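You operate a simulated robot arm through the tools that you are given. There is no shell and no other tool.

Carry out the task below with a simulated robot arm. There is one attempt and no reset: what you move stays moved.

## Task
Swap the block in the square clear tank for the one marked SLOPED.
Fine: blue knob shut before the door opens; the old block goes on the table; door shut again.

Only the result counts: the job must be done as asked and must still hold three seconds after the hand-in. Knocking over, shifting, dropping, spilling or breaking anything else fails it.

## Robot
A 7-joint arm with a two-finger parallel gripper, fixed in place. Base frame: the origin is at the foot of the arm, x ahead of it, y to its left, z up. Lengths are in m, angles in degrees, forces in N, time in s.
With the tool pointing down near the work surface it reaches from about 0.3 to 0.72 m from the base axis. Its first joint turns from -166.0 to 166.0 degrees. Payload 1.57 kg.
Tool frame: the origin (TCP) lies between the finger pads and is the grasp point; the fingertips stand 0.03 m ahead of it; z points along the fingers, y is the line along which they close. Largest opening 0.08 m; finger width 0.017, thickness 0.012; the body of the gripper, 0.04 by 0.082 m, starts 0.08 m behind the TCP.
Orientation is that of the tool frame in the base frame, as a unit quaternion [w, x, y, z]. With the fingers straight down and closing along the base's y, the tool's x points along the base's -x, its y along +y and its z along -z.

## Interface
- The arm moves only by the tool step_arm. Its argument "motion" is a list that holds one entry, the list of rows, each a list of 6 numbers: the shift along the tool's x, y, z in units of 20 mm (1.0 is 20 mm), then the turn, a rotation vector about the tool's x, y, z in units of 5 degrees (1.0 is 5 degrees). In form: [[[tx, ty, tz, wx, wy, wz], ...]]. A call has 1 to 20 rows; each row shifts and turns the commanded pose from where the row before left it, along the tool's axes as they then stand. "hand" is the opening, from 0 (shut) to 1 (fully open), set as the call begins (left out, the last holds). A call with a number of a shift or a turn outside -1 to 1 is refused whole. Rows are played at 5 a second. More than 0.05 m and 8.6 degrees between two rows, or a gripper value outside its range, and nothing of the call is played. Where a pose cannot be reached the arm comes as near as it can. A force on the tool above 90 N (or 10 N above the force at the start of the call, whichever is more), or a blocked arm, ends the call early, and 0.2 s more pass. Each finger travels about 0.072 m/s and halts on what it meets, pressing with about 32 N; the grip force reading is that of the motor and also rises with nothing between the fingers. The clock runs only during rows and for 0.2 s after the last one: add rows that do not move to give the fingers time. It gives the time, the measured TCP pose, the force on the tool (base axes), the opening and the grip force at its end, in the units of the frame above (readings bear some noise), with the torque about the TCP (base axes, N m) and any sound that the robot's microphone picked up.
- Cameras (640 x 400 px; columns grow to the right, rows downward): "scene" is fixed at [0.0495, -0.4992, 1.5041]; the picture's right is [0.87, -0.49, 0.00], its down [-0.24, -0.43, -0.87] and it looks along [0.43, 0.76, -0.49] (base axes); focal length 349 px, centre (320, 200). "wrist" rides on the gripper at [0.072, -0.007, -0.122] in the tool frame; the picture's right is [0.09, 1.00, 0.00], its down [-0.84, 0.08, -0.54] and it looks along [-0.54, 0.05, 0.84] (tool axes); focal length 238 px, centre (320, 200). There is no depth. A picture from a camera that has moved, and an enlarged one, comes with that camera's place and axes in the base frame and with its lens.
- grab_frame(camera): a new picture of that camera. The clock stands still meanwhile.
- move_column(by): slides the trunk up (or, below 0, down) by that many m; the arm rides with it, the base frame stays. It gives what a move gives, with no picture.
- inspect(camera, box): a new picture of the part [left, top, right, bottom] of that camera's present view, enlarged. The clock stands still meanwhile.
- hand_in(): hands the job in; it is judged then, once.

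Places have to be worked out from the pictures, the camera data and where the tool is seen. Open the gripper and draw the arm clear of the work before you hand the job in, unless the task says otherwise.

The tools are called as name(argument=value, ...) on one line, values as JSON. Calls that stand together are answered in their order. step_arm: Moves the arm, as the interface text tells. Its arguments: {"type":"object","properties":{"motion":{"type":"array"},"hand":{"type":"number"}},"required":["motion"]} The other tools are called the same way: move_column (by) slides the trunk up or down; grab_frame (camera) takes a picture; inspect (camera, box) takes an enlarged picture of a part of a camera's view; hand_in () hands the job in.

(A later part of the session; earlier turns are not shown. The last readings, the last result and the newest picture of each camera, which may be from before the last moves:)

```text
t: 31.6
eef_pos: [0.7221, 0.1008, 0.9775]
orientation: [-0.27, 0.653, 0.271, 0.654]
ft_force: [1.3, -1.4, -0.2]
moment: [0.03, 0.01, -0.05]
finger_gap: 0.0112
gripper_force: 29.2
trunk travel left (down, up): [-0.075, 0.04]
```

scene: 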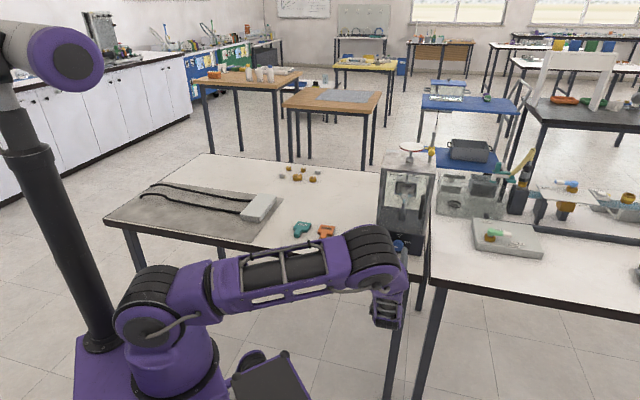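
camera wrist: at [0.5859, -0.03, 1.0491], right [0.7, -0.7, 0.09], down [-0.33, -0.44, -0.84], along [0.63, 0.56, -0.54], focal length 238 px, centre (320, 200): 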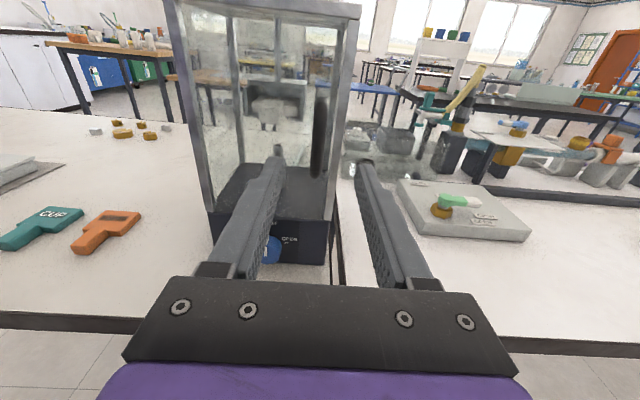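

Holding the 11 mm bar. I start the opening arc about a left-hand hinge with two small rows and check the force.

step_arm(motion=[[[0, -0.2, -0.53, -1, 0, 0], [0, -0.24, -0.53, -1, 0, 0], [0, 0, 0, 0, 0, 0]]])

inspect(camera="wrist", box=[220, 60, 420, 200])

inspect(camera="scene", box=[360, 140, 456, 230])

```text
t: 32.4
eef_pos: [0.7007, 0.0933, 0.9764]
orientation: [-0.212, 0.675, 0.213, 0.674]
ft_force: [0.0, -1.1, -1.8]
moment: [-0.1, 0.16, 0.05]
finger_gap: 0.0115
gripper_force: 29.1
trunk travel left (down, up): [-0.075, 0.04]
```

```text
2.86 times, centred on (320, 130) of wrist
camera zoom: at [0.5973, 0.0284, 1.0492], right [0.57, -0.82, 0.09], down [-0.4, -0.37, -0.84], along [0.72, 0.44, -0.54], focal length 681 px, centre (320, 400)
```

zoom: 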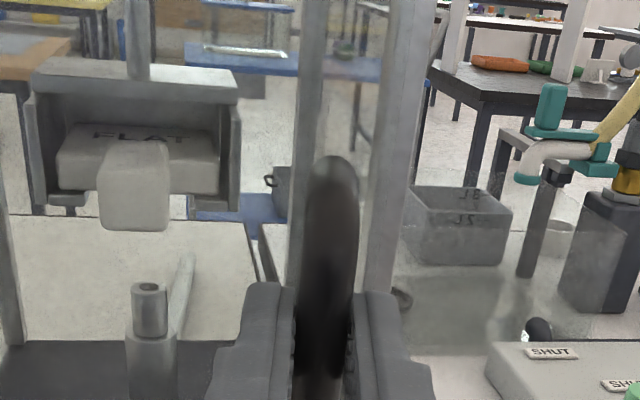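

```text
4.44 times, centred on (408, 185) of scene
camera zoom: at [0.0495, -0.4992, 1.5041], right [0.87, -0.49, 0.0], down [-0.24, -0.43, -0.87], along [0.43, 0.76, -0.49], focal length 1552 px, centre (-71, 267)
```

zoom: 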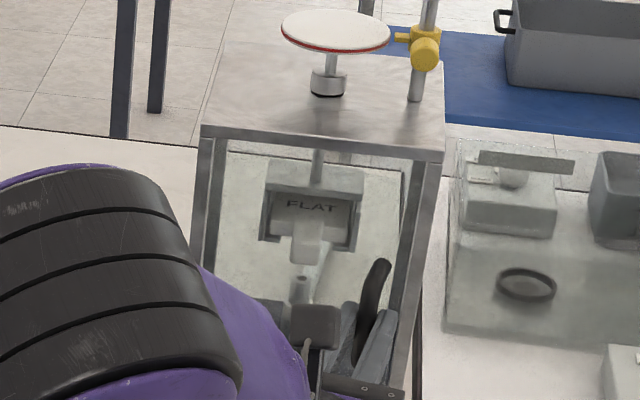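

Forces stay near zero and the bar comes along, so the door is swinging. I continue the arc another 20°.

step_arm(motion=[[[0, -0.24, -0.53, -1, 0, 0], [0, -0.24, -0.53, -1, 0, 0], [0, -0.24, -0.53, -1, 0, 0], [0, -0.24, -0.53, -1, 0, 0], [0, 0, 0, 0, 0, 0]]])

grab_frame(camera="wrist")

inspect(camera="scene", box=[330, 130, 474, 265])

```text
t: 33.6
eef_pos: [0.6542, 0.0923, 0.9759]
orientation: [-0.092, 0.702, 0.093, 0.7]
ft_force: [0.0, 2.2, -4.2]
moment: [0.05, -0.14, 0.05]
finger_gap: 0.0113
gripper_force: 29.2
trunk travel left (down, up): [-0.075, 0.04]
```

```text
taken
camera wrist: at [0.5356, 0.0658, 1.0492], right [0.26, -0.96, 0.09], down [-0.5, -0.22, -0.84], along [0.82, 0.17, -0.54], focal length 238 px, centre (320, 200)
```

wrist: 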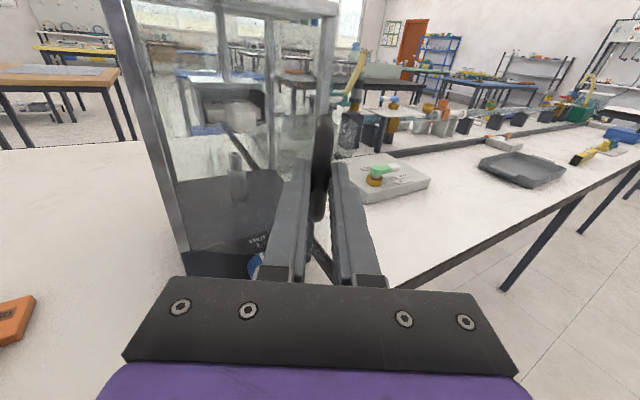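

```text
2.96 times, centred on (402, 198) of scene
camera zoom: at [0.0495, -0.4992, 1.5041], right [0.87, -0.49, 0.0], down [-0.24, -0.43, -0.87], along [0.43, 0.76, -0.49], focal length 1034 px, centre (77, 207)
```

zoom: 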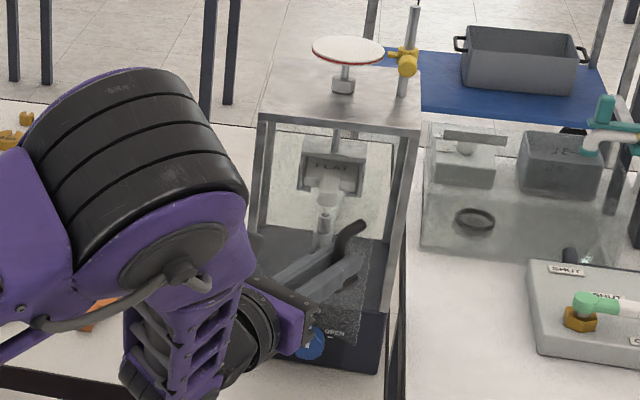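

The glass door follows with very low force at about 30°. I continue another 20°.

step_arm(motion=[[[0, -0.24, -0.53, -1, 0, 0], [0, -0.24, -0.53, -1, 0, 0], [0, -0.24, -0.53, -1, 0, 0], [0, -0.24, -0.53, -1, 0, 0], [0, 0, 0, 0, 0, 0]]])

grab_frame(camera="wrist")

grab_frame(camera="scene")

```text
t: 34.8
eef_pos: [0.6548, 0.092, 0.9775]
orientation: [-0.093, 0.701, 0.093, 0.701]
ft_force: [-0.3, 3.5, -5.3]
moment: [-0.06, 0.09, 0.07]
finger_gap: 0.0114
gripper_force: 29.2
out of reach, approached as far as the arm can: row 1, 2, 3, 4
trunk travel left (down, up): [-0.075, 0.04]
```

```text
taken
camera wrist: at [0.5359, 0.0657, 1.0492], right [0.26, -0.96, 0.09], down [-0.5, -0.22, -0.84], along [0.82, 0.17, -0.54], focal length 238 px, centre (320, 200)
```

wrist: 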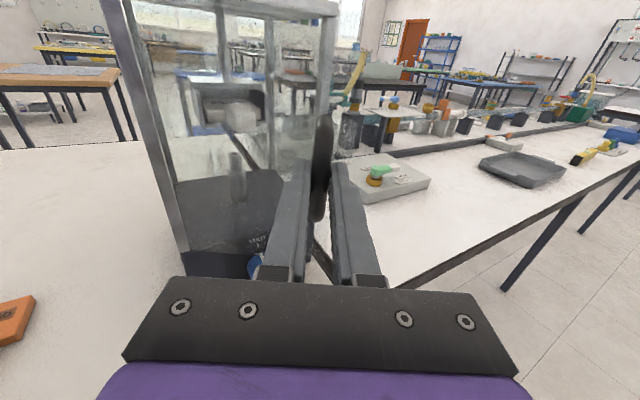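

```text
taken
```

scene: 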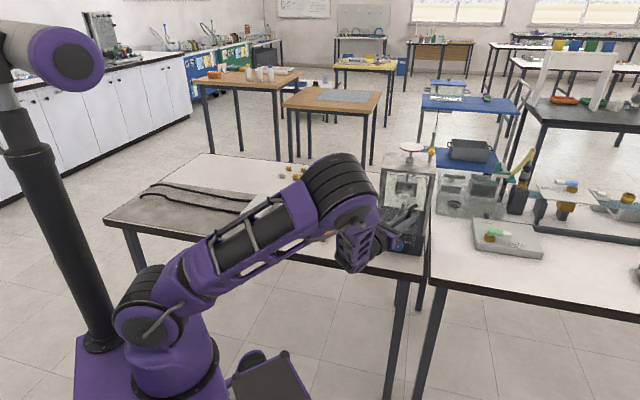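

The yaw ran into an arm limit at 30°, pose unchanged. I keep the tool's present heading and let the round bar pivot between the fingers while following the arc.

step_arm(motion=[[[0, -0.19, -0.52, 0, 0, 0], [0, -0.22, -0.51, 0, 0, 0], [0, 0, 0, 0, 0, 0]]])

```text
t: 35.6
eef_pos: [0.6321, 0.0926, 0.9781]
orientation: [-0.092, 0.701, 0.093, 0.701]
ft_force: [0.7, 4.6, -3.5]
moment: [0.07, 0.15, 0.0]
finger_gap: 0.0115
gripper_force: 28.9
trunk travel left (down, up): [-0.075, 0.04]
```

Works with modest force. I continue the arc to about 50°.

step_arm(motion=[[[0, -0.27, -0.48, 0, 0, 0], [0, -0.3, -0.46, 0, 0, 0], [0, 0, 0, 0, 0, 0]]])

grab_frame(camera="wrist")

inspect(camera="scene", box=[330, 130, 474, 265])

```text
t: 36.4
eef_pos: [0.6113, 0.0988, 0.9784]
orientation: [-0.093, 0.701, 0.092, 0.701]
ft_force: [1.4, 2.8, -2.0]
moment: [0.2, -0.06, -0.06]
finger_gap: 0.0116
gripper_force: 29.0
trunk travel left (down, up): [-0.075, 0.04]
```

```text
taken
camera wrist: at [0.4925, 0.0742, 1.0494], right [0.26, -0.96, 0.09], down [-0.5, -0.22, -0.84], along [0.82, 0.17, -0.54], focal length 238 px, centre (320, 200)
```

wrist: 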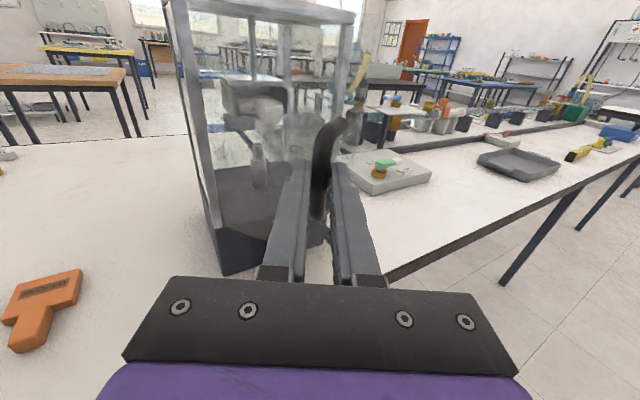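

```text
2.96 times, centred on (402, 198) of scene
camera zoom: at [0.0495, -0.4992, 1.5041], right [0.87, -0.49, 0.0], down [-0.24, -0.43, -0.87], along [0.43, 0.76, -0.49], focal length 1034 px, centre (77, 207)
```

zoom: 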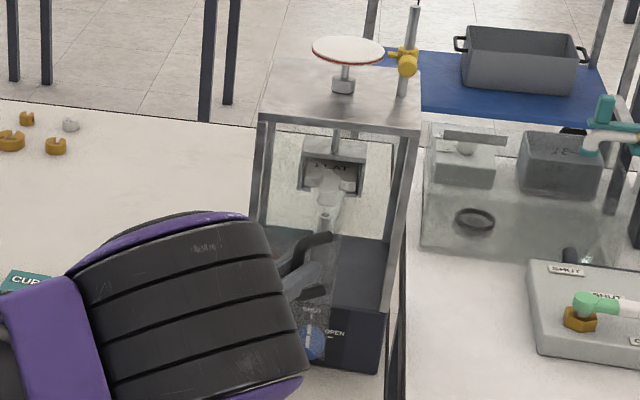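

Door is about 50° open with the bar pivoting in the grip. Continue to about 70°.

step_arm(motion=[[[0, -0.35, -0.43, 0, 0, 0], [0, -0.38, -0.4, 0, 0, 0], [0, -0.42, -0.36, 0, 0, 0], [0, -0.44, -0.33, 0, 0, 0], [0, 0, 0, 0, 0, 0]]])

grab_frame(camera="wrist")

grab_frame(camera="scene")

```text
t: 37.6
eef_pos: [0.5918, 0.1097, 0.9792]
orientation: [-0.093, 0.7, 0.093, 0.701]
ft_force: [0.1, 1.1, -2.0]
moment: [0.21, 0.32, 0.07]
finger_gap: 0.0115
gripper_force: 29.0
out of reach, approached as far as the arm can: row 3, 4
trunk travel left (down, up): [-0.075, 0.04]
```

```text
taken
camera wrist: at [0.4725, 0.0837, 1.0494], right [0.26, -0.96, 0.09], down [-0.5, -0.22, -0.84], along [0.82, 0.17, -0.54], focal length 238 px, centre (320, 200)
```

wrist: 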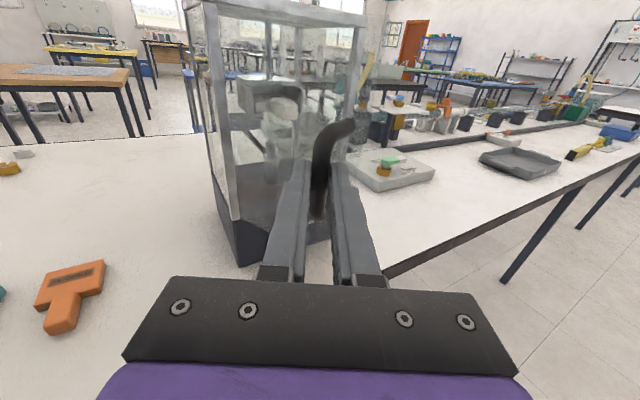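

```text
taken
```

scene: 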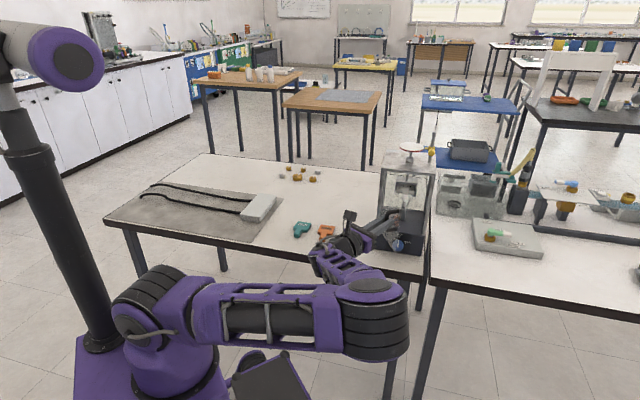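

The door is about 60° open and the arm is near a folding limit here. I release the bar, leaving the fingers around it, and check that the door stays put.

step_arm(motion=[[[0, 0, 0, 0, 0, 0], [0, 0, 0, 0, 0, 0], [0, 0, 0, 0, 0, 0]]], hand=0.5)

inspect(camera="wrist", box=[200, 60, 440, 240])

inspect(camera="scene", box=[290, 180, 450, 370])

```text
t: 38.4
eef_pos: [0.5898, 0.1095, 0.9778]
orientation: [-0.093, 0.7, 0.093, 0.702]
ft_force: [0.5, -0.5, -0.5]
moment: [0.03, 0.0, -0.01]
finger_gap: 0.0403
gripper_force: 0.0
trunk travel left (down, up): [-0.075, 0.04]
```

```text
2.22 times, centred on (320, 150) of wrist
camera zoom: at [0.4724, 0.0834, 1.0499], right [0.26, -0.96, 0.09], down [-0.5, -0.21, -0.84], along [0.83, 0.17, -0.54], focal length 530 px, centre (320, 311)
```

zoom: 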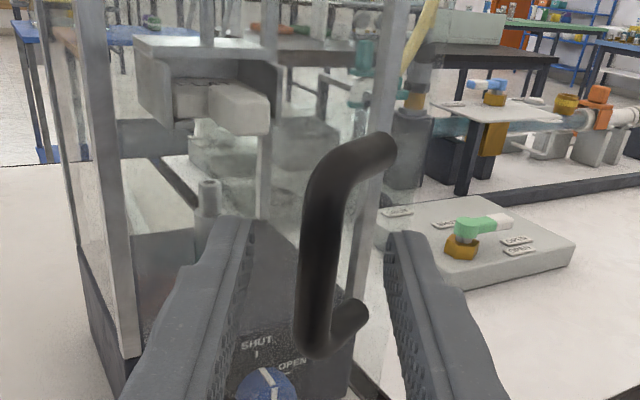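

```text
2.11 times, centred on (370, 275) of scene
camera zoom: at [0.0495, -0.4992, 1.5041], right [0.87, -0.49, 0.0], down [-0.24, -0.43, -0.87], along [0.43, 0.76, -0.49], focal length 735 px, centre (215, 42)
```

zoom: 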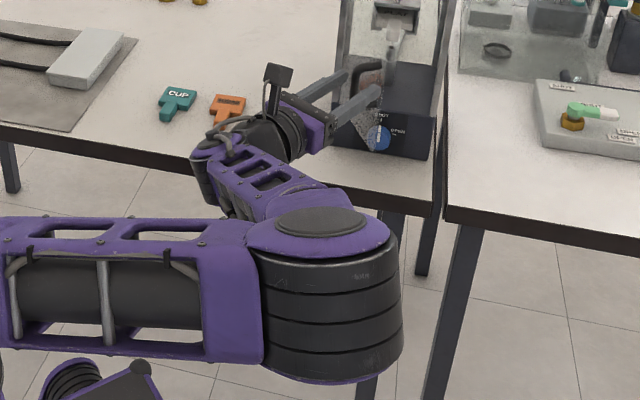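

Door holds its position. I lift the open fingers up along the bar to clear it, testing with 2 rows first.

step_arm(motion=[[[0.5, 0, 0, 0, 0, 0], [1, 0, 0, 0, 0, 0]]])

inspect(camera="wrist", box=[200, 60, 440, 240])

inspect(camera="scene", box=[290, 180, 450, 370])

```text
t: 39.0
eef_pos: [0.5906, 0.1089, 0.9781]
orientation: [-0.092, 0.7, 0.092, 0.702]
ft_force: [0.5, 0.6, -0.4]
moment: [0.0, 0.01, 0.02]
finger_gap: 0.04
gripper_force: 0.1
out of reach, approached as far as the arm can: row 1, 2
trunk travel left (down, up): [-0.075, 0.04]
```

```text
2.22 times, centred on (320, 150) of wrist
camera zoom: at [0.4724, 0.0834, 1.0498], right [0.26, -0.96, 0.09], down [-0.5, -0.21, -0.84], along [0.83, 0.17, -0.54], focal length 530 px, centre (320, 311)
```

zoom: 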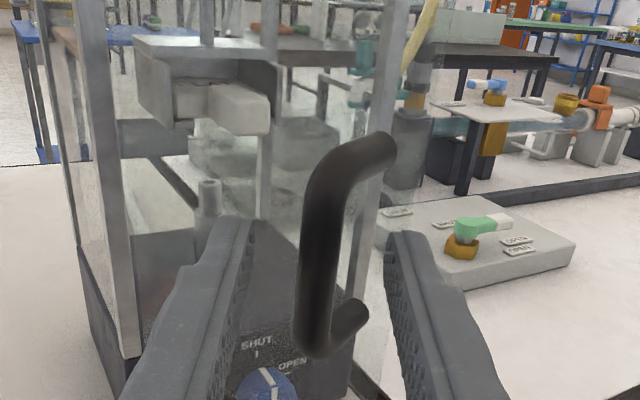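

```text
2.11 times, centred on (370, 275) of scene
camera zoom: at [0.0495, -0.4992, 1.5041], right [0.87, -0.49, 0.0], down [-0.24, -0.43, -0.87], along [0.43, 0.76, -0.49], focal length 735 px, centre (215, 42)
```

zoom: 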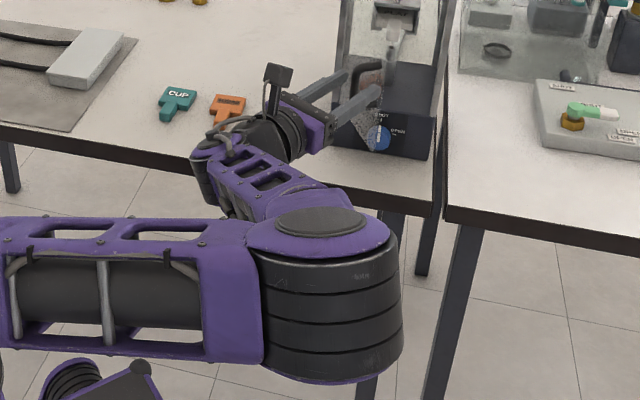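

Upward isn't reachable in this heading. I try turning the heading back towards the tank's normal, pivoting about the bar.

step_arm(motion=[[[0, 0.065, 0, 1, 0, 0], [0, 0.065, 0, 1, 0, 0]]])

inspect(camera="scene", box=[290, 180, 450, 370])

```text
t: 39.6
eef_pos: [0.5924, 0.1062, 0.9778]
orientation: [-0.153, 0.691, 0.153, 0.69]
ft_force: [-0.4, 0.0, 0.2]
moment: [0.03, 0.02, 0.03]
finger_gap: 0.0401
gripper_force: 0.1
trunk travel left (down, up): [-0.075, 0.04]
```

```text
2.11 times, centred on (370, 275) of scene
camera zoom: at [0.0495, -0.4992, 1.5041], right [0.87, -0.49, 0.0], down [-0.24, -0.43, -0.87], along [0.43, 0.76, -0.49], focal length 735 px, centre (215, 42)
```

zoom: 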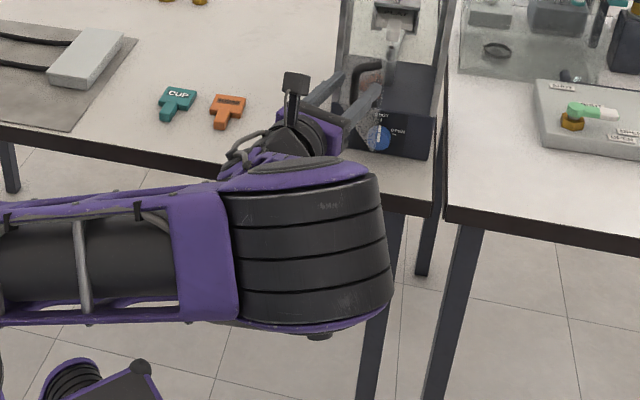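

Heading back works and the elbow is rising again. I continue turning back while withdrawing the fingers from the bar.

step_arm(motion=[[[0, 0.05, -0.6, 0.5, 0, 0], [0, 0.03, -0.7, 0.5, 0, 0], [0, 0, -0.8, 0.5, 0, 0]]])

grab_frame(camera="wrist")

inspect(camera="scene", box=[290, 180, 450, 370])

```text
t: 40.4
eef_pos: [0.5547, 0.0854, 0.9768]
orientation: [-0.198, 0.678, 0.198, 0.679]
ft_force: [0.7, 0.7, -1.1]
moment: [0.01, 0.0, 0.02]
finger_gap: 0.0401
gripper_force: 0.1
trunk travel left (down, up): [-0.075, 0.04]
```

```text
taken
camera wrist: at [0.4497, 0.0247, 1.0496], right [0.54, -0.84, 0.09], down [-0.42, -0.36, -0.84], along [0.74, 0.41, -0.54], focal length 238 px, centre (320, 200)
```

wrist: 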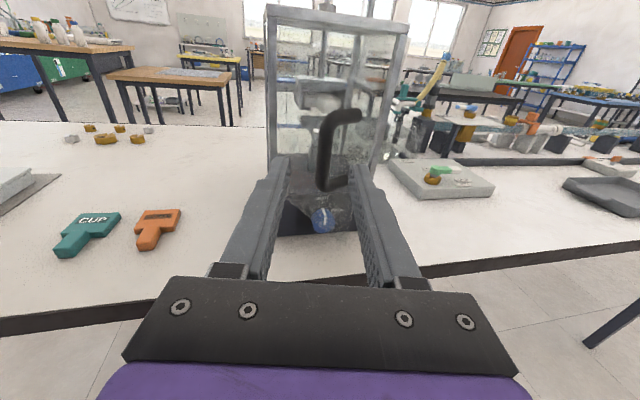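

```text
2.11 times, centred on (370, 275) of scene
camera zoom: at [0.0495, -0.4992, 1.5041], right [0.87, -0.49, 0.0], down [-0.24, -0.43, -0.87], along [0.43, 0.76, -0.49], focal length 735 px, centre (215, 42)
```

zoom: 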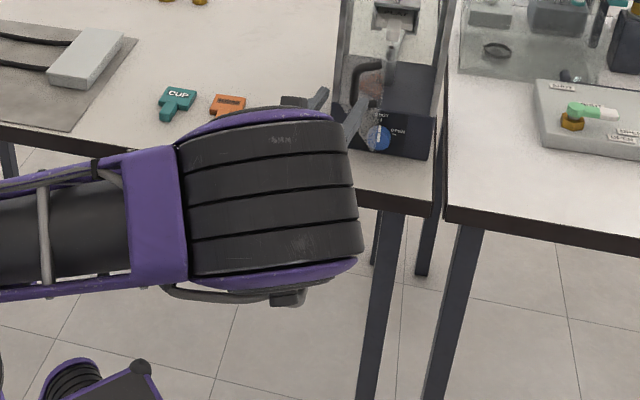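

The fingers are clear of the bar and the door stays at about 60°. I back off further, square up to 45°, and move right of the door's free edge with fingers shut.

step_arm(motion=[[[0, 0, -0.8, 1, 0, 0], [0, 0, -0.4, 1, 0, 0], [0, 0, 0, 0.5, 0, 0], [0.3, 1, 0, 0, 0, 0], [0.3, 1, 0, 0, 0, 0], [0.3, 1, 0, 0, 0, 0], [0.3, 1, 0, 0, 0, 0], [0, 1, 0, 0, 0, 0], [0, 1, 0, 0, 0, 0]]], hand=0)

grab_frame(camera="wrist")

grab_frame(camera="scene")

```text
t: 42.4
eef_pos: [0.6204, -0.0134, 1.0004]
orientation: [-0.271, 0.654, 0.27, 0.653]
ft_force: [0.5, -0.1, 0.5]
moment: [0.03, -0.04, -0.03]
finger_gap: 0.0003
gripper_force: 21.3
trunk travel left (down, up): [-0.075, 0.04]
```

```text
taken
camera wrist: at [0.53, -0.0954, 1.073], right [0.7, -0.7, 0.09], down [-0.33, -0.44, -0.84], along [0.63, 0.56, -0.54], focal length 238 px, centre (320, 200)
```

wrist: 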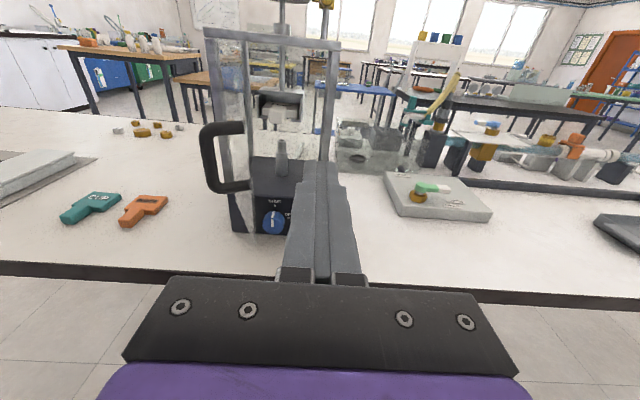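

```text
taken
```

scene: 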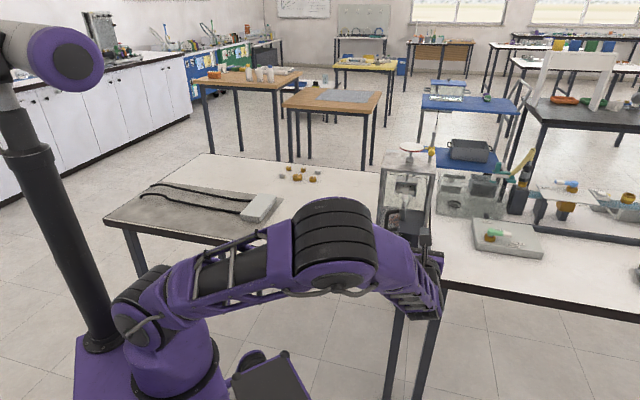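

The elbow is up again, and the open door with its handle is to the left of the tool. I look closer at the door's free edge and the pocket.

inspect(camera="wrist", box=[190, 20, 360, 160])

inspect(camera="wrist", box=[190, 110, 360, 250])

```text
2.86 times, centred on (275, 90) of wrist
camera zoom: at [0.53, -0.0954, 1.073], right [0.7, -0.7, 0.09], down [-0.33, -0.44, -0.84], along [0.63, 0.56, -0.54], focal length 681 px, centre (449, 514)
```

zoom: 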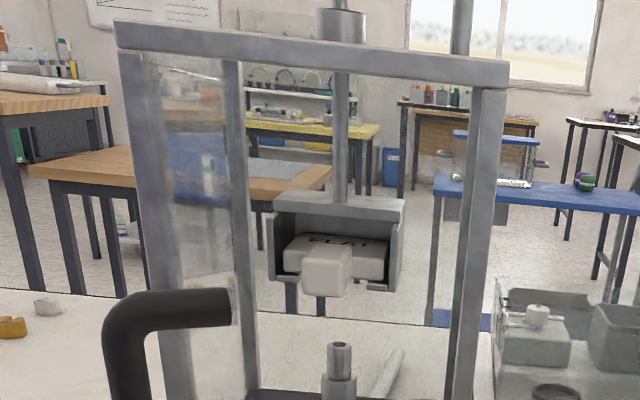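

```text
2.86 times, centred on (275, 180) of wrist
camera zoom: at [0.53, -0.0954, 1.073], right [0.7, -0.7, 0.09], down [-0.33, -0.44, -0.84], along [0.63, 0.56, -0.54], focal length 681 px, centre (449, 257)
```

zoom: 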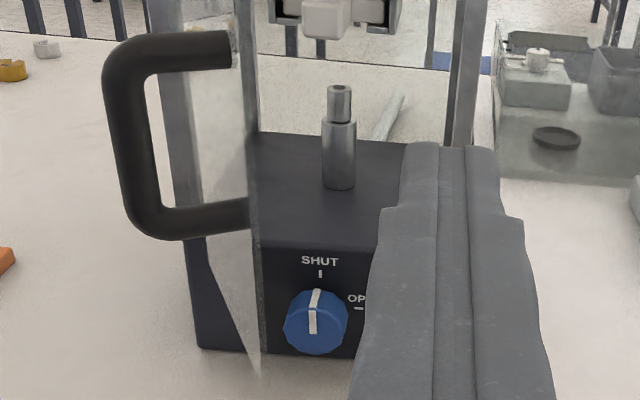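

The doorway is clear and the glass panel stands to the left. I move the closed fingers forward inside the door's edge, then push it leftwards.

step_arm(motion=[[[0, 0, 1, 0, 0, 0], [0, 0, 1, 0, 0, 0], [0, 0, 1, 0, 0, 0], [0, 0, 1, 0, 0, 0], [0, 0, 1, 0, 0, 0], [0, -1, 0, 0, 0, 0], [0, -1, 0, 0, 0, 0], [0, -1, 0, 0, 0, 0], [0, -1, 0, 0, 0, 0]]])

grab_frame(camera="wrist")

inspect(camera="scene", box=[330, 130, 474, 265])

```text
t: 44.4
eef_pos: [0.6349, 0.1128, 1.0011]
orientation: [-0.269, 0.653, 0.27, 0.654]
ft_force: [-0.4, -0.9, 0.0]
moment: [0.03, 0.04, -0.01]
finger_gap: 0.0
gripper_force: 21.7
trunk travel left (down, up): [-0.075, 0.04]
```

```text
taken
camera wrist: at [0.5444, 0.0315, 1.0736], right [0.7, -0.7, 0.09], down [-0.33, -0.44, -0.84], along [0.63, 0.56, -0.54], focal length 238 px, centre (320, 200)
```

wrist: 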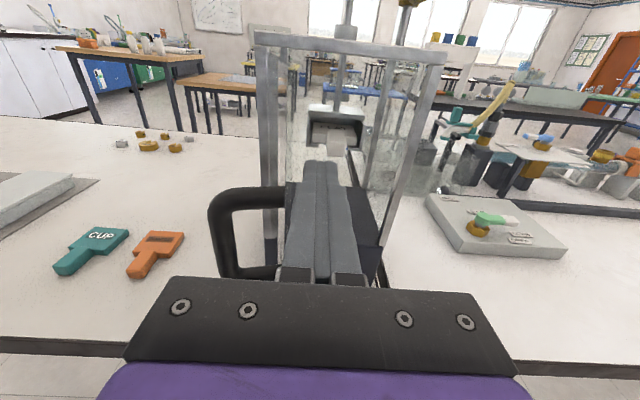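

```text
2.96 times, centred on (402, 198) of scene
camera zoom: at [0.0495, -0.4992, 1.5041], right [0.87, -0.49, 0.0], down [-0.24, -0.43, -0.87], along [0.43, 0.76, -0.49], focal length 1034 px, centre (77, 207)
```

zoom: 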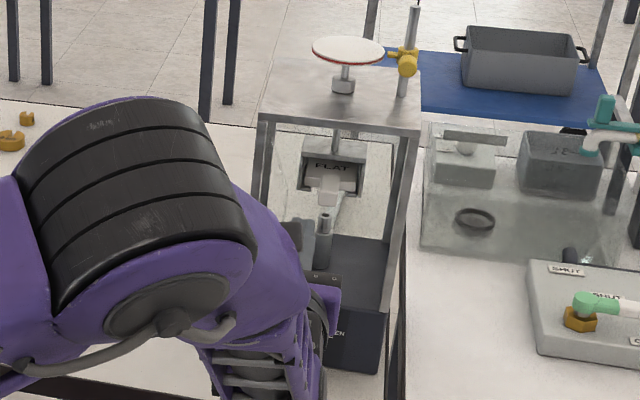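

The door is yielding freely under the fingers. I continue pushing left to about t=0.29.

step_arm(motion=[[[0, -1, 0, 0, 0, 0], [0, -1, 0, 0, 0, 0], [0, -1, 0, 0, 0, 0], [0, -1, 0, 0, 0, 0]]])

grab_frame(camera="wrist")

grab_frame(camera="scene")

```text
t: 45.4
eef_pos: [0.5811, 0.1677, 1.0016]
orientation: [-0.268, 0.654, 0.268, 0.654]
ft_force: [11.3, -8.4, 0.6]
moment: [0.02, -0.02, -0.47]
finger_gap: 0.0
gripper_force: 21.3
trunk travel left (down, up): [-0.075, 0.04]
```

```text
taken
camera wrist: at [0.4898, 0.0858, 1.0738], right [0.7, -0.71, 0.09], down [-0.33, -0.43, -0.84], along [0.63, 0.55, -0.54], focal length 238 px, centre (320, 200)
```

wrist: 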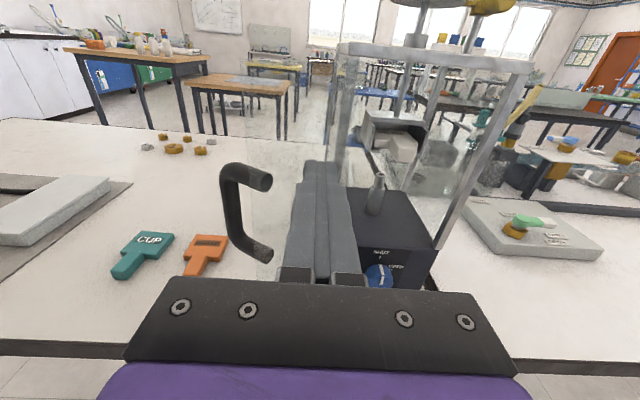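

```text
taken
```

scene: 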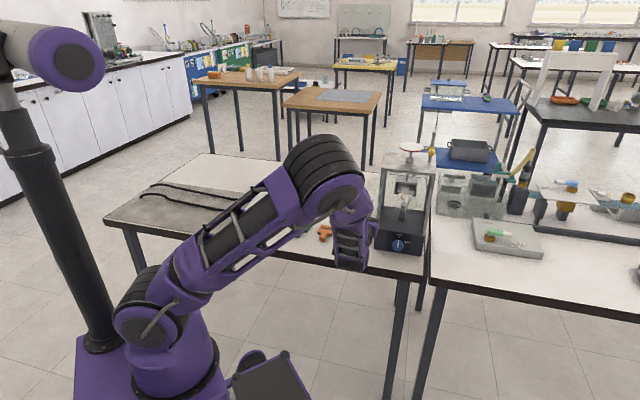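

About 14 N of resistance now, so the door is near its stop at roughly 115°. I ease off to the right and look at where it stays.

step_arm(motion=[[[0, 0.5, 0, 0, 0, 0], [0, 1, 0, 0, 0, 0], [0, 1, 0, 0, 0, 0], [0, 1, 0, 0, 0, 0], [0, 1, 0, 0, 0, 0], [0, 0.3, -1, 0, 0, 0], [0, 0, -1, 0, 0, 0], [0, 0, -1, 0, 0, 0]]])

grab_frame(camera="wrist")

inspect(camera="wrist", box=[230, 60, 400, 200])

grab_frame(camera="scene")

```text
t: 47.2
eef_pos: [0.6045, 0.0599, 1.0023]
orientation: [-0.271, 0.653, 0.271, 0.653]
ft_force: [0.0, -0.1, 0.7]
moment: [0.02, -0.01, 0.0]
finger_gap: 0.0
gripper_force: 21.2
trunk travel left (down, up): [-0.075, 0.04]
```

```text
taken
camera wrist: at [0.5138, -0.0217, 1.0739], right [0.7, -0.7, 0.09], down [-0.33, -0.44, -0.84], along [0.63, 0.56, -0.54], focal length 238 px, centre (320, 200)
```

wrist: 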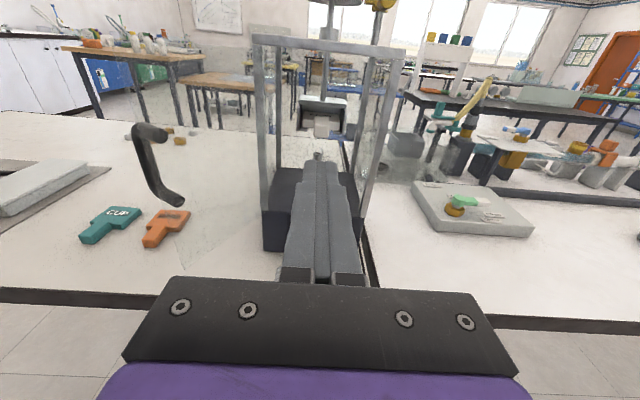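

```text
2.86 times, centred on (315, 130) of wrist
camera zoom: at [0.5138, -0.0217, 1.0739], right [0.7, -0.7, 0.09], down [-0.33, -0.44, -0.84], along [0.63, 0.56, -0.54], focal length 681 px, centre (334, 400)
```

zoom: 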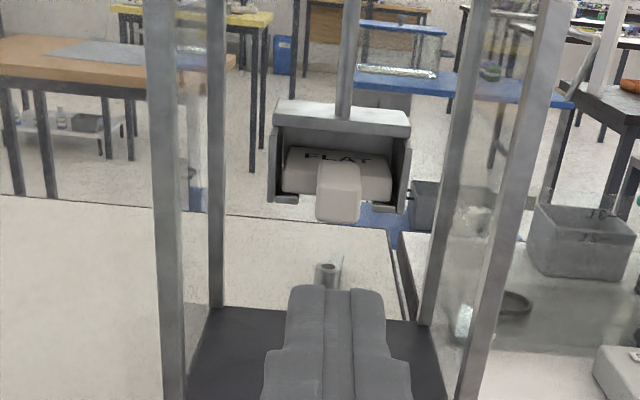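

```text
taken
```

scene: 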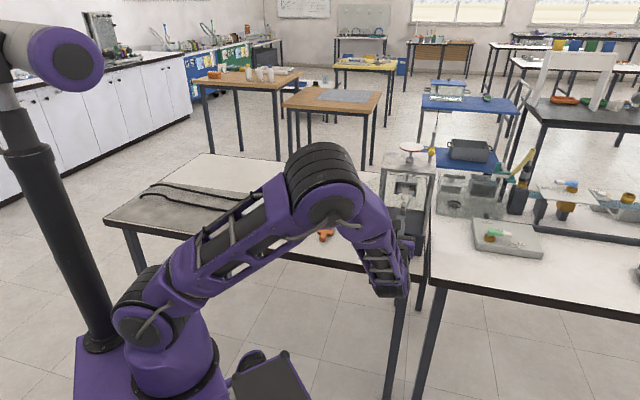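

The door rests at about 115°, well out of the way. The pocket's inner opening is t≈0.361–0.416 and z≈0.978–1.007, with FLAT resting on the lips. I pitch the tool down 25° so the same attitude also works at the table, and open the fingers to 45 mm.

step_arm(motion=[[[0, 0.13, 0, 0, -1, 0], [0, 0, 0, 0, -1, 0], [0, 0, 0, 0, -1, 0], [0, 0, 0, 0, -1, 0], [0, 0, 0, 0, -1, 0], [0.42, 0, 0.9, 0, 0, 0], [0.42, 0, 0.9, 0, 0, 0], [0.42, 0, 0.9, 0, 0, 0]]], hand=0.55)

grab_frame(camera="wrist")

inspect(camera="wrist", box=[220, 50, 420, 190])

grab_frame(camera="scene")

```text
t: 49.0
eef_pos: [0.6472, 0.0995, 1.0015]
orientation: [-0.205, 0.779, 0.322, 0.497]
ft_force: [0.2, 0.5, 1.3]
moment: [0.03, 0.01, 0.0]
finger_gap: 0.0438
gripper_force: 0.1
trunk travel left (down, up): [-0.075, 0.04]
```

```text
taken
camera wrist: at [0.5864, 0.0477, 1.1186], right [0.73, -0.68, 0.08], down [-0.54, -0.65, -0.53], along [0.41, 0.34, -0.84], focal length 238 px, centre (320, 200)
```

wrist: 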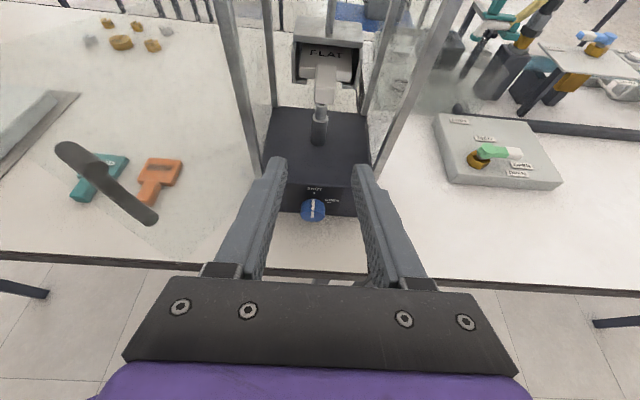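

```text
2.86 times, centred on (320, 120) of wrist
camera zoom: at [0.5864, 0.0477, 1.1186], right [0.73, -0.68, 0.08], down [-0.54, -0.65, -0.53], along [0.41, 0.34, -0.84], focal length 681 px, centre (320, 429)
```

zoom: 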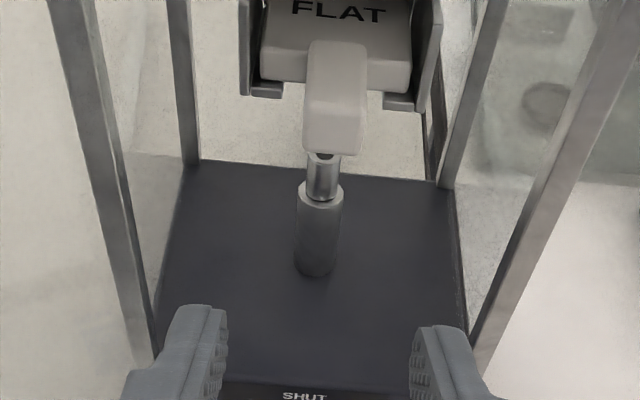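

```text
taken
```

scene: 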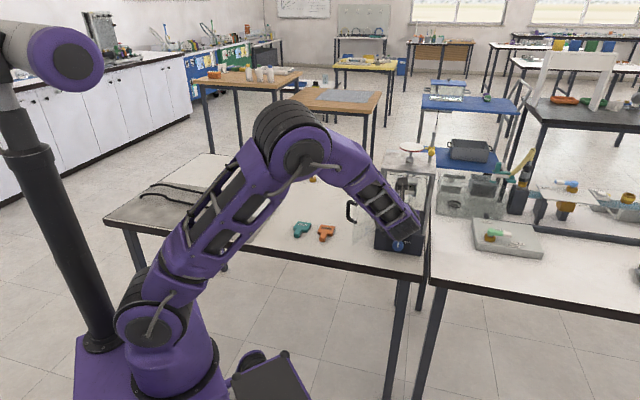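

FLAT's handle end is at n≈0.644, t≈0.388, z≈0.988 and the tool is in line with it. I advance level by 112 mm so the fingers straddle the handle, stopping short of the head face.

step_arm(motion=[[[0.42, 0.02, 0.906, 0, 0, 0], [0.42, 0.02, 0.906, 0, 0, 0], [0.42, 0, 0.906, 0, 0, 0], [0.42, 0, 0.906, 0, 0, 0], [0.4, 0, 0.906, 0, 0, 0], [0.2, 0, 0.54, 0, 0, 0], [0, 0, 0, 0, 0, 0]]])

inspect(camera="wrist", box=[220, 70, 420, 210])

inspect(camera="scene", box=[340, 130, 460, 230])

```text
t: 50.6
eef_pos: [0.7267, 0.1787, 0.9998]
orientation: [-0.206, 0.779, 0.323, 0.496]
ft_force: [-0.5, -0.6, 0.1]
moment: [-0.02, -0.02, 0.01]
finger_gap: 0.0441
gripper_force: 0.1
trunk travel left (down, up): [-0.075, 0.04]
```

```text
2.86 times, centred on (320, 140) of wrist
camera zoom: at [0.6662, 0.1261, 1.1167], right [0.73, -0.68, 0.08], down [-0.54, -0.65, -0.53], along [0.41, 0.34, -0.84], focal length 681 px, centre (320, 371)
```

zoom: 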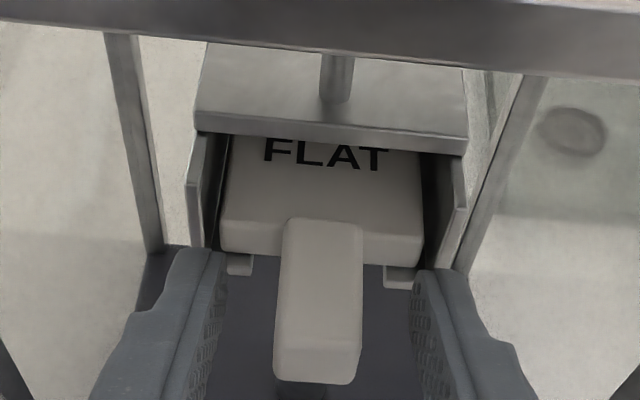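

```text
4.00 times, centred on (400, 180) of scene
camera zoom: at [0.0495, -0.4992, 1.5041], right [0.87, -0.49, 0.0], down [-0.24, -0.43, -0.87], along [0.43, 0.76, -0.49], focal length 1397 px, centre (0, 280)
```

zoom: 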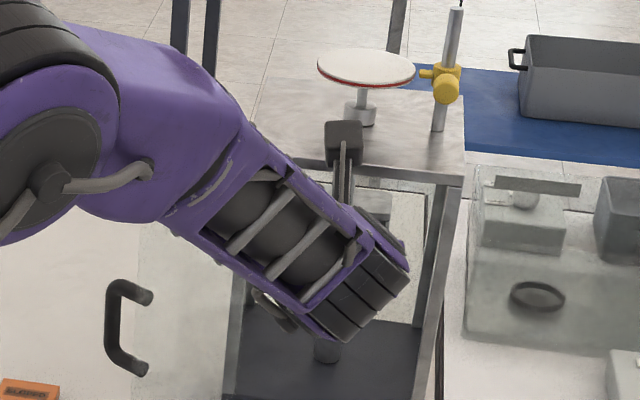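

The handle is centred between the fingers with the tips just short of the head. I close on it.

step_arm(motion=[[[0, 0, 0, 0, 0, 0], [0, 0, 0, 0, 0, 0], [0, 0, 0, 0, 0, 0], [0, 0, 0, 0, 0, 0]]], hand=0)

inspect(camera="wrist", box=[220, 70, 420, 210])

```text
t: 51.6
eef_pos: [0.7263, 0.1777, 0.9996]
orientation: [-0.207, 0.779, 0.324, 0.496]
ft_force: [0.0, 0.4, 0.2]
moment: [0.02, -0.03, -0.02]
finger_gap: 0.0188
gripper_force: 32.0
trunk travel left (down, up): [-0.075, 0.04]
```

```text
2.86 times, centred on (320, 140) of wrist
camera zoom: at [0.666, 0.126, 1.1167], right [0.73, -0.68, 0.08], down [-0.54, -0.65, -0.53], along [0.41, 0.34, -0.84], focal length 681 px, centre (320, 371)
```

zoom: 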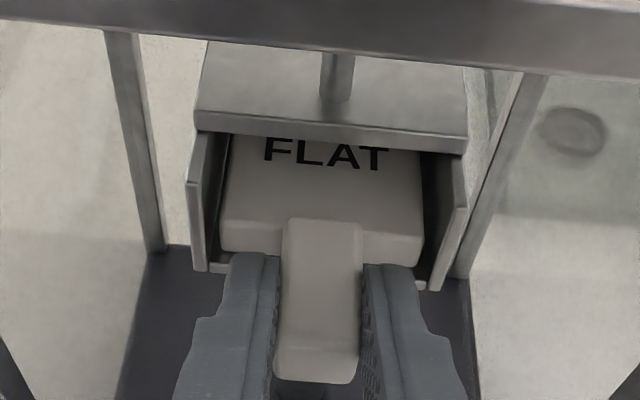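

Gripped at 18.8 mm with no side load; I note this seated TCP pose (n 0.640, t 0.3875, z 0.9998) as the insertion target. I lift 3 mm and start pulling straight out.

step_arm(motion=[[[0.136, 0, -0.063, 0, 0, 0], [-0.21, 0, -0.453, 0, 0, 0], [-0.42, 0, -0.906, 0, 0, 0]]])

inspect(camera="wrist", box=[220, 70, 420, 210])

```text
t: 52.4
eef_pos: [0.7053, 0.1585, 1.0029]
orientation: [-0.205, 0.78, 0.323, 0.496]
ft_force: [-0.4, -0.3, 0.1]
moment: [0.0, -0.03, 0.0]
finger_gap: 0.0192
gripper_force: 31.6
trunk travel left (down, up): [-0.075, 0.04]
```

```text
2.86 times, centred on (320, 140) of wrist
camera zoom: at [0.6444, 0.1053, 1.1202], right [0.73, -0.68, 0.08], down [-0.54, -0.65, -0.53], along [0.41, 0.34, -0.84], focal length 681 px, centre (320, 371)
```

zoom: 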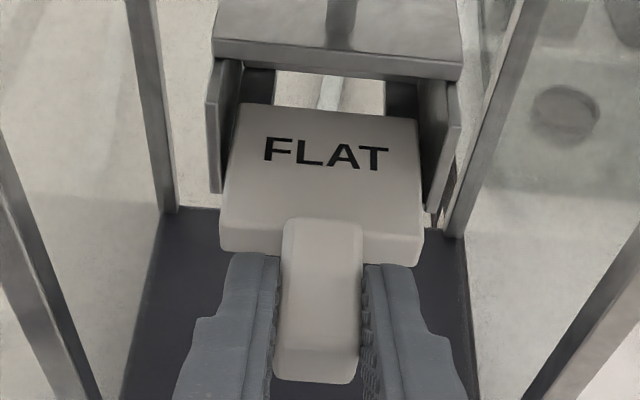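

FLAT slides out freely. I continue straight back out of the tank, then lift above the door's top.

step_arm(motion=[[[-0.42, 0, -0.906, 0, 0, 0], [-0.42, 0, -0.906, 0, 0, 0], [-0.42, 0, -0.906, 0, 0, 0], [-0.42, 0, -0.906, 0, 0, 0], [-0.42, 0, -0.906, 0, 0, 0], [-0.42, 0, -0.906, 0, 0, 0], [-0.42, 0, -0.906, 0, 0, 0], [-0.42, 0, -0.906, 0, 0, 0], [0.906, 0, -0.42, 0, 0, 0], [0.906, 0, -0.42, 0, 0, 0], [0.906, 0, -0.42, 0, 0, 0], [0.906, 0, -0.42, 0, 0, 0], [0.906, 0, -0.42, 0, 0, 0], [0.906, 0, -0.42, 0, 0, 0]]])

grab_frame(camera="wrist")

grab_frame(camera="scene")

```text
t: 55.4
eef_pos: [0.5929, 0.0461, 1.1233]
orientation: [-0.206, 0.779, 0.323, 0.496]
ft_force: [0.3, 0.3, -0.3]
moment: [0.01, 0.01, -0.01]
finger_gap: 0.0189
gripper_force: 32.3
trunk travel left (down, up): [-0.075, 0.04]
```

```text
taken
camera wrist: at [0.5321, -0.007, 1.2405], right [0.73, -0.68, 0.08], down [-0.54, -0.65, -0.53], along [0.41, 0.34, -0.84], focal length 238 px, centre (320, 200)
```

wrist: 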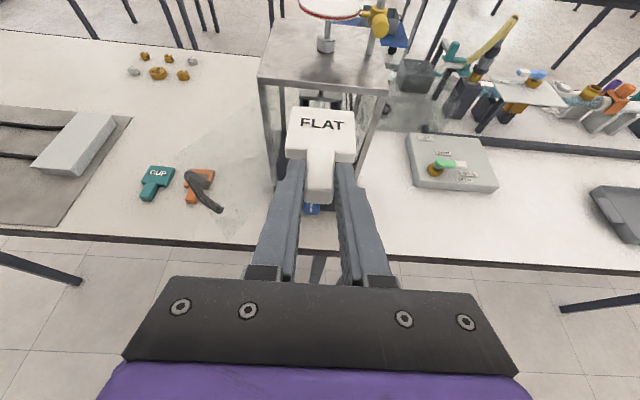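

```text
taken
```

scene: 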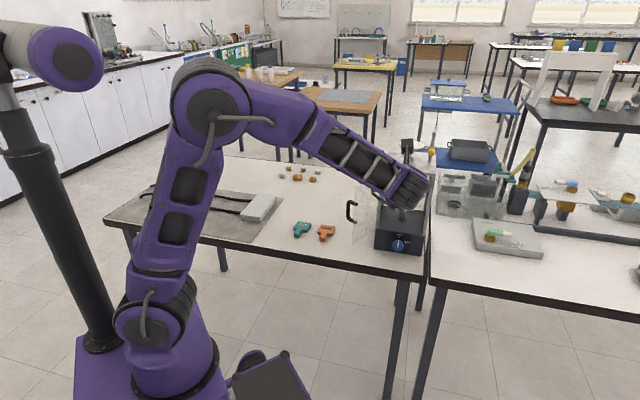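

FLAT is held clear at z=1.12. The free table area left of CUP (t≈-0.10 to 0.02) suits it; I carry it left over the door top while easing forward.

step_arm(motion=[[[0.17, -1, 0.36, 0, 0, 0], [0.17, -1, 0.36, 0, 0, 0], [0.17, -1, 0.36, 0, 0, 0], [0.17, -1, 0.36, 0, 0, 0], [0.17, -1, 0.36, 0, 0, 0], [0.17, -1, 0.36, 0, 0, 0], [0.17, -1, 0.36, 0, 0, 0], [0.17, -1, 0.36, 0, 0, 0], [0.17, -1, 0.36, 0, 0, 0], [0.17, -1, 0.36, 0, 0, 0], [0.17, -1, 0.36, 0, 0, 0], [0.17, -1, 0.36, 0, 0, 0]]])

grab_frame(camera="scene")

```text
t: 58.0
eef_pos: [0.4918, 0.2808, 1.1187]
orientation: [-0.207, 0.783, 0.321, 0.491]
ft_force: [-0.3, 0.2, -0.9]
moment: [-0.02, -0.01, 0.01]
finger_gap: 0.019
gripper_force: 32.3
trunk travel left (down, up): [-0.075, 0.04]
```

```text
taken
```

scene: 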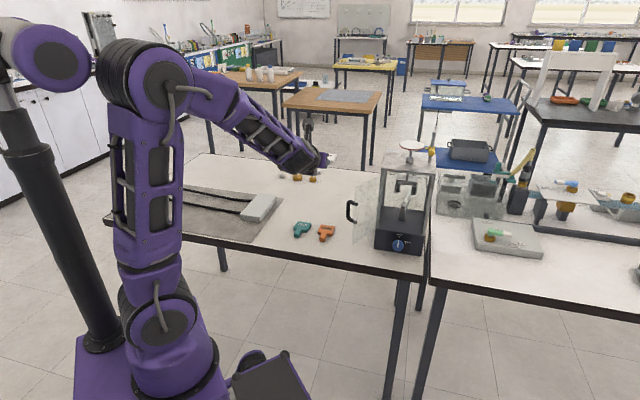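

Clear of the door. I continue left to t≈-0.035 at the same height.

step_arm(motion=[[[0.17, -1, 0.36, 0, 0, 0], [0.17, -1, 0.36, 0, 0, 0], [0.17, -1, 0.36, 0, 0, 0], [0.17, -1, 0.36, 0, 0, 0], [0.17, -1, 0.36, 0, 0, 0], [0.17, -1, 0.36, 0, 0, 0], [0.17, -1, 0.36, 0, 0, 0], [0.17, -1, 0.36, 0, 0, 0], [0.17, -1, 0.36, 0, 0, 0], [0, -0.2, 0, 0, 0, 0]]])

grab_frame(camera="wrist")

grab_frame(camera="scene")

```text
t: 59.9
eef_pos: [0.4935, 0.3685, 1.1231]
orientation: [-0.158, 0.806, 0.252, 0.512]
ft_force: [0.3, -0.9, -0.2]
moment: [-0.01, 0.05, 0.04]
finger_gap: 0.0187
gripper_force: 31.8
trunk travel left (down, up): [-0.075, 0.04]
stopped in row 9: the arm was blocked; the commanded pose is now the measured one
```

```text
taken
camera wrist: at [0.4241, 0.3284, 1.2392], right [0.6, -0.8, 0.09], down [-0.65, -0.54, -0.53], along [0.47, 0.26, -0.85], focal length 238 px, centre (320, 200)
```

wrist: 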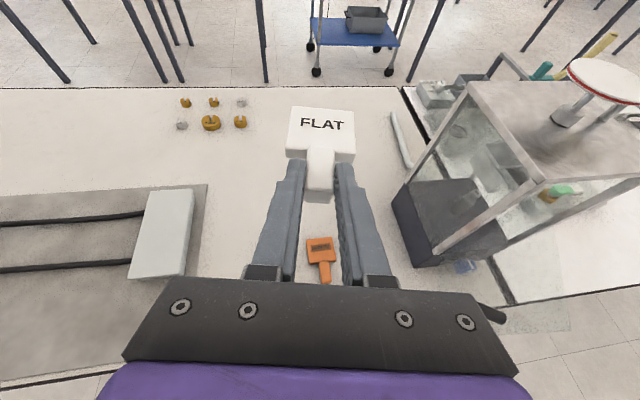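

```text
taken
```

scene: 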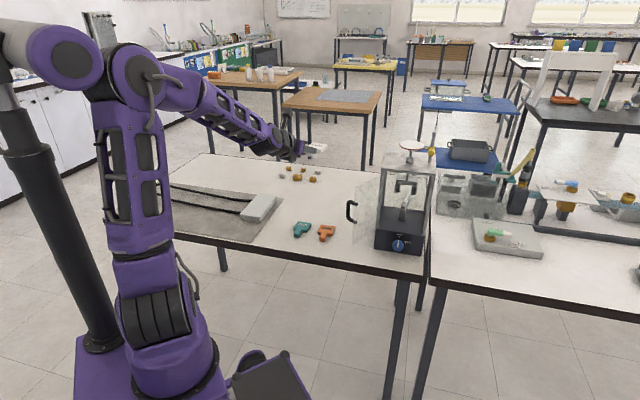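

The arm was blocked at t≈0.09: the elbow seems to have come up against the column behind it. I look before moving back.

inspect(camera="scene", box=[0, 0, 200, 125])

inspect(camera="scene", box=[0, 100, 240, 400])

```text
3.20 times, centred on (100, 62) of scene
camera zoom: at [0.0495, -0.4992, 1.5041], right [0.87, -0.49, 0.0], down [-0.24, -0.43, -0.87], along [0.43, 0.76, -0.49], focal length 1117 px, centre (1024, 640)
```

zoom: 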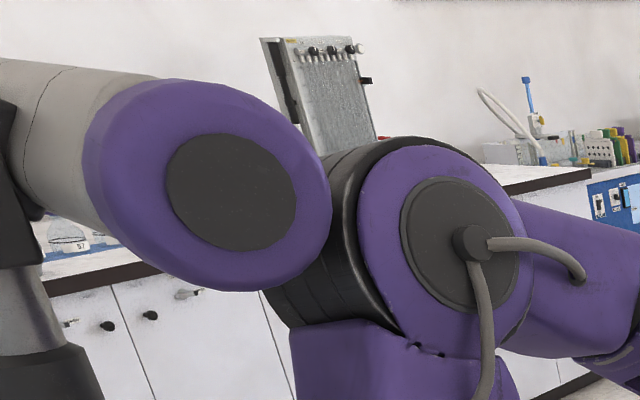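

```text
1.33 times, centred on (120, 250) of scene
camera zoom: at [0.0495, -0.4992, 1.5041], right [0.87, -0.49, 0.0], down [-0.24, -0.43, -0.87], along [0.43, 0.76, -0.49], focal length 466 px, centre (587, 133)
```

zoom: 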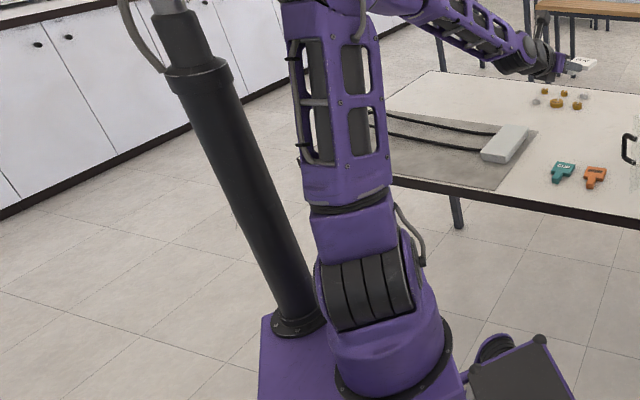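

The elbow met the robot's own head housing; nothing else is touched. I back off to the right and restore the 45° heading, then I'll go lower, where the elbow sits further forward.

step_arm(motion=[[[0.07, 0.98, 0.16, 0.634, 0, -0.296], [0.05, 0.99, 0.1, 0.634, 0, -0.296], [0, 1, 0, 0.634, 0, -0.296], [0, 0, 0, 0, 0, 0]]])

grab_frame(camera="scene")

```text
t: 60.9
eef_pos: [0.5345, 0.3276, 1.1241]
orientation: [-0.206, 0.779, 0.325, 0.495]
ft_force: [-0.1, -0.2, -0.7]
moment: [-0.03, 0.02, -0.01]
finger_gap: 0.0188
gripper_force: 32.5
trunk travel left (down, up): [-0.075, 0.04]
```

```text
taken
```

scene: 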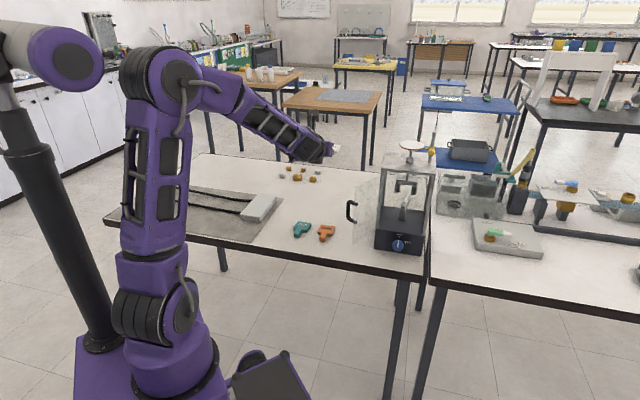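

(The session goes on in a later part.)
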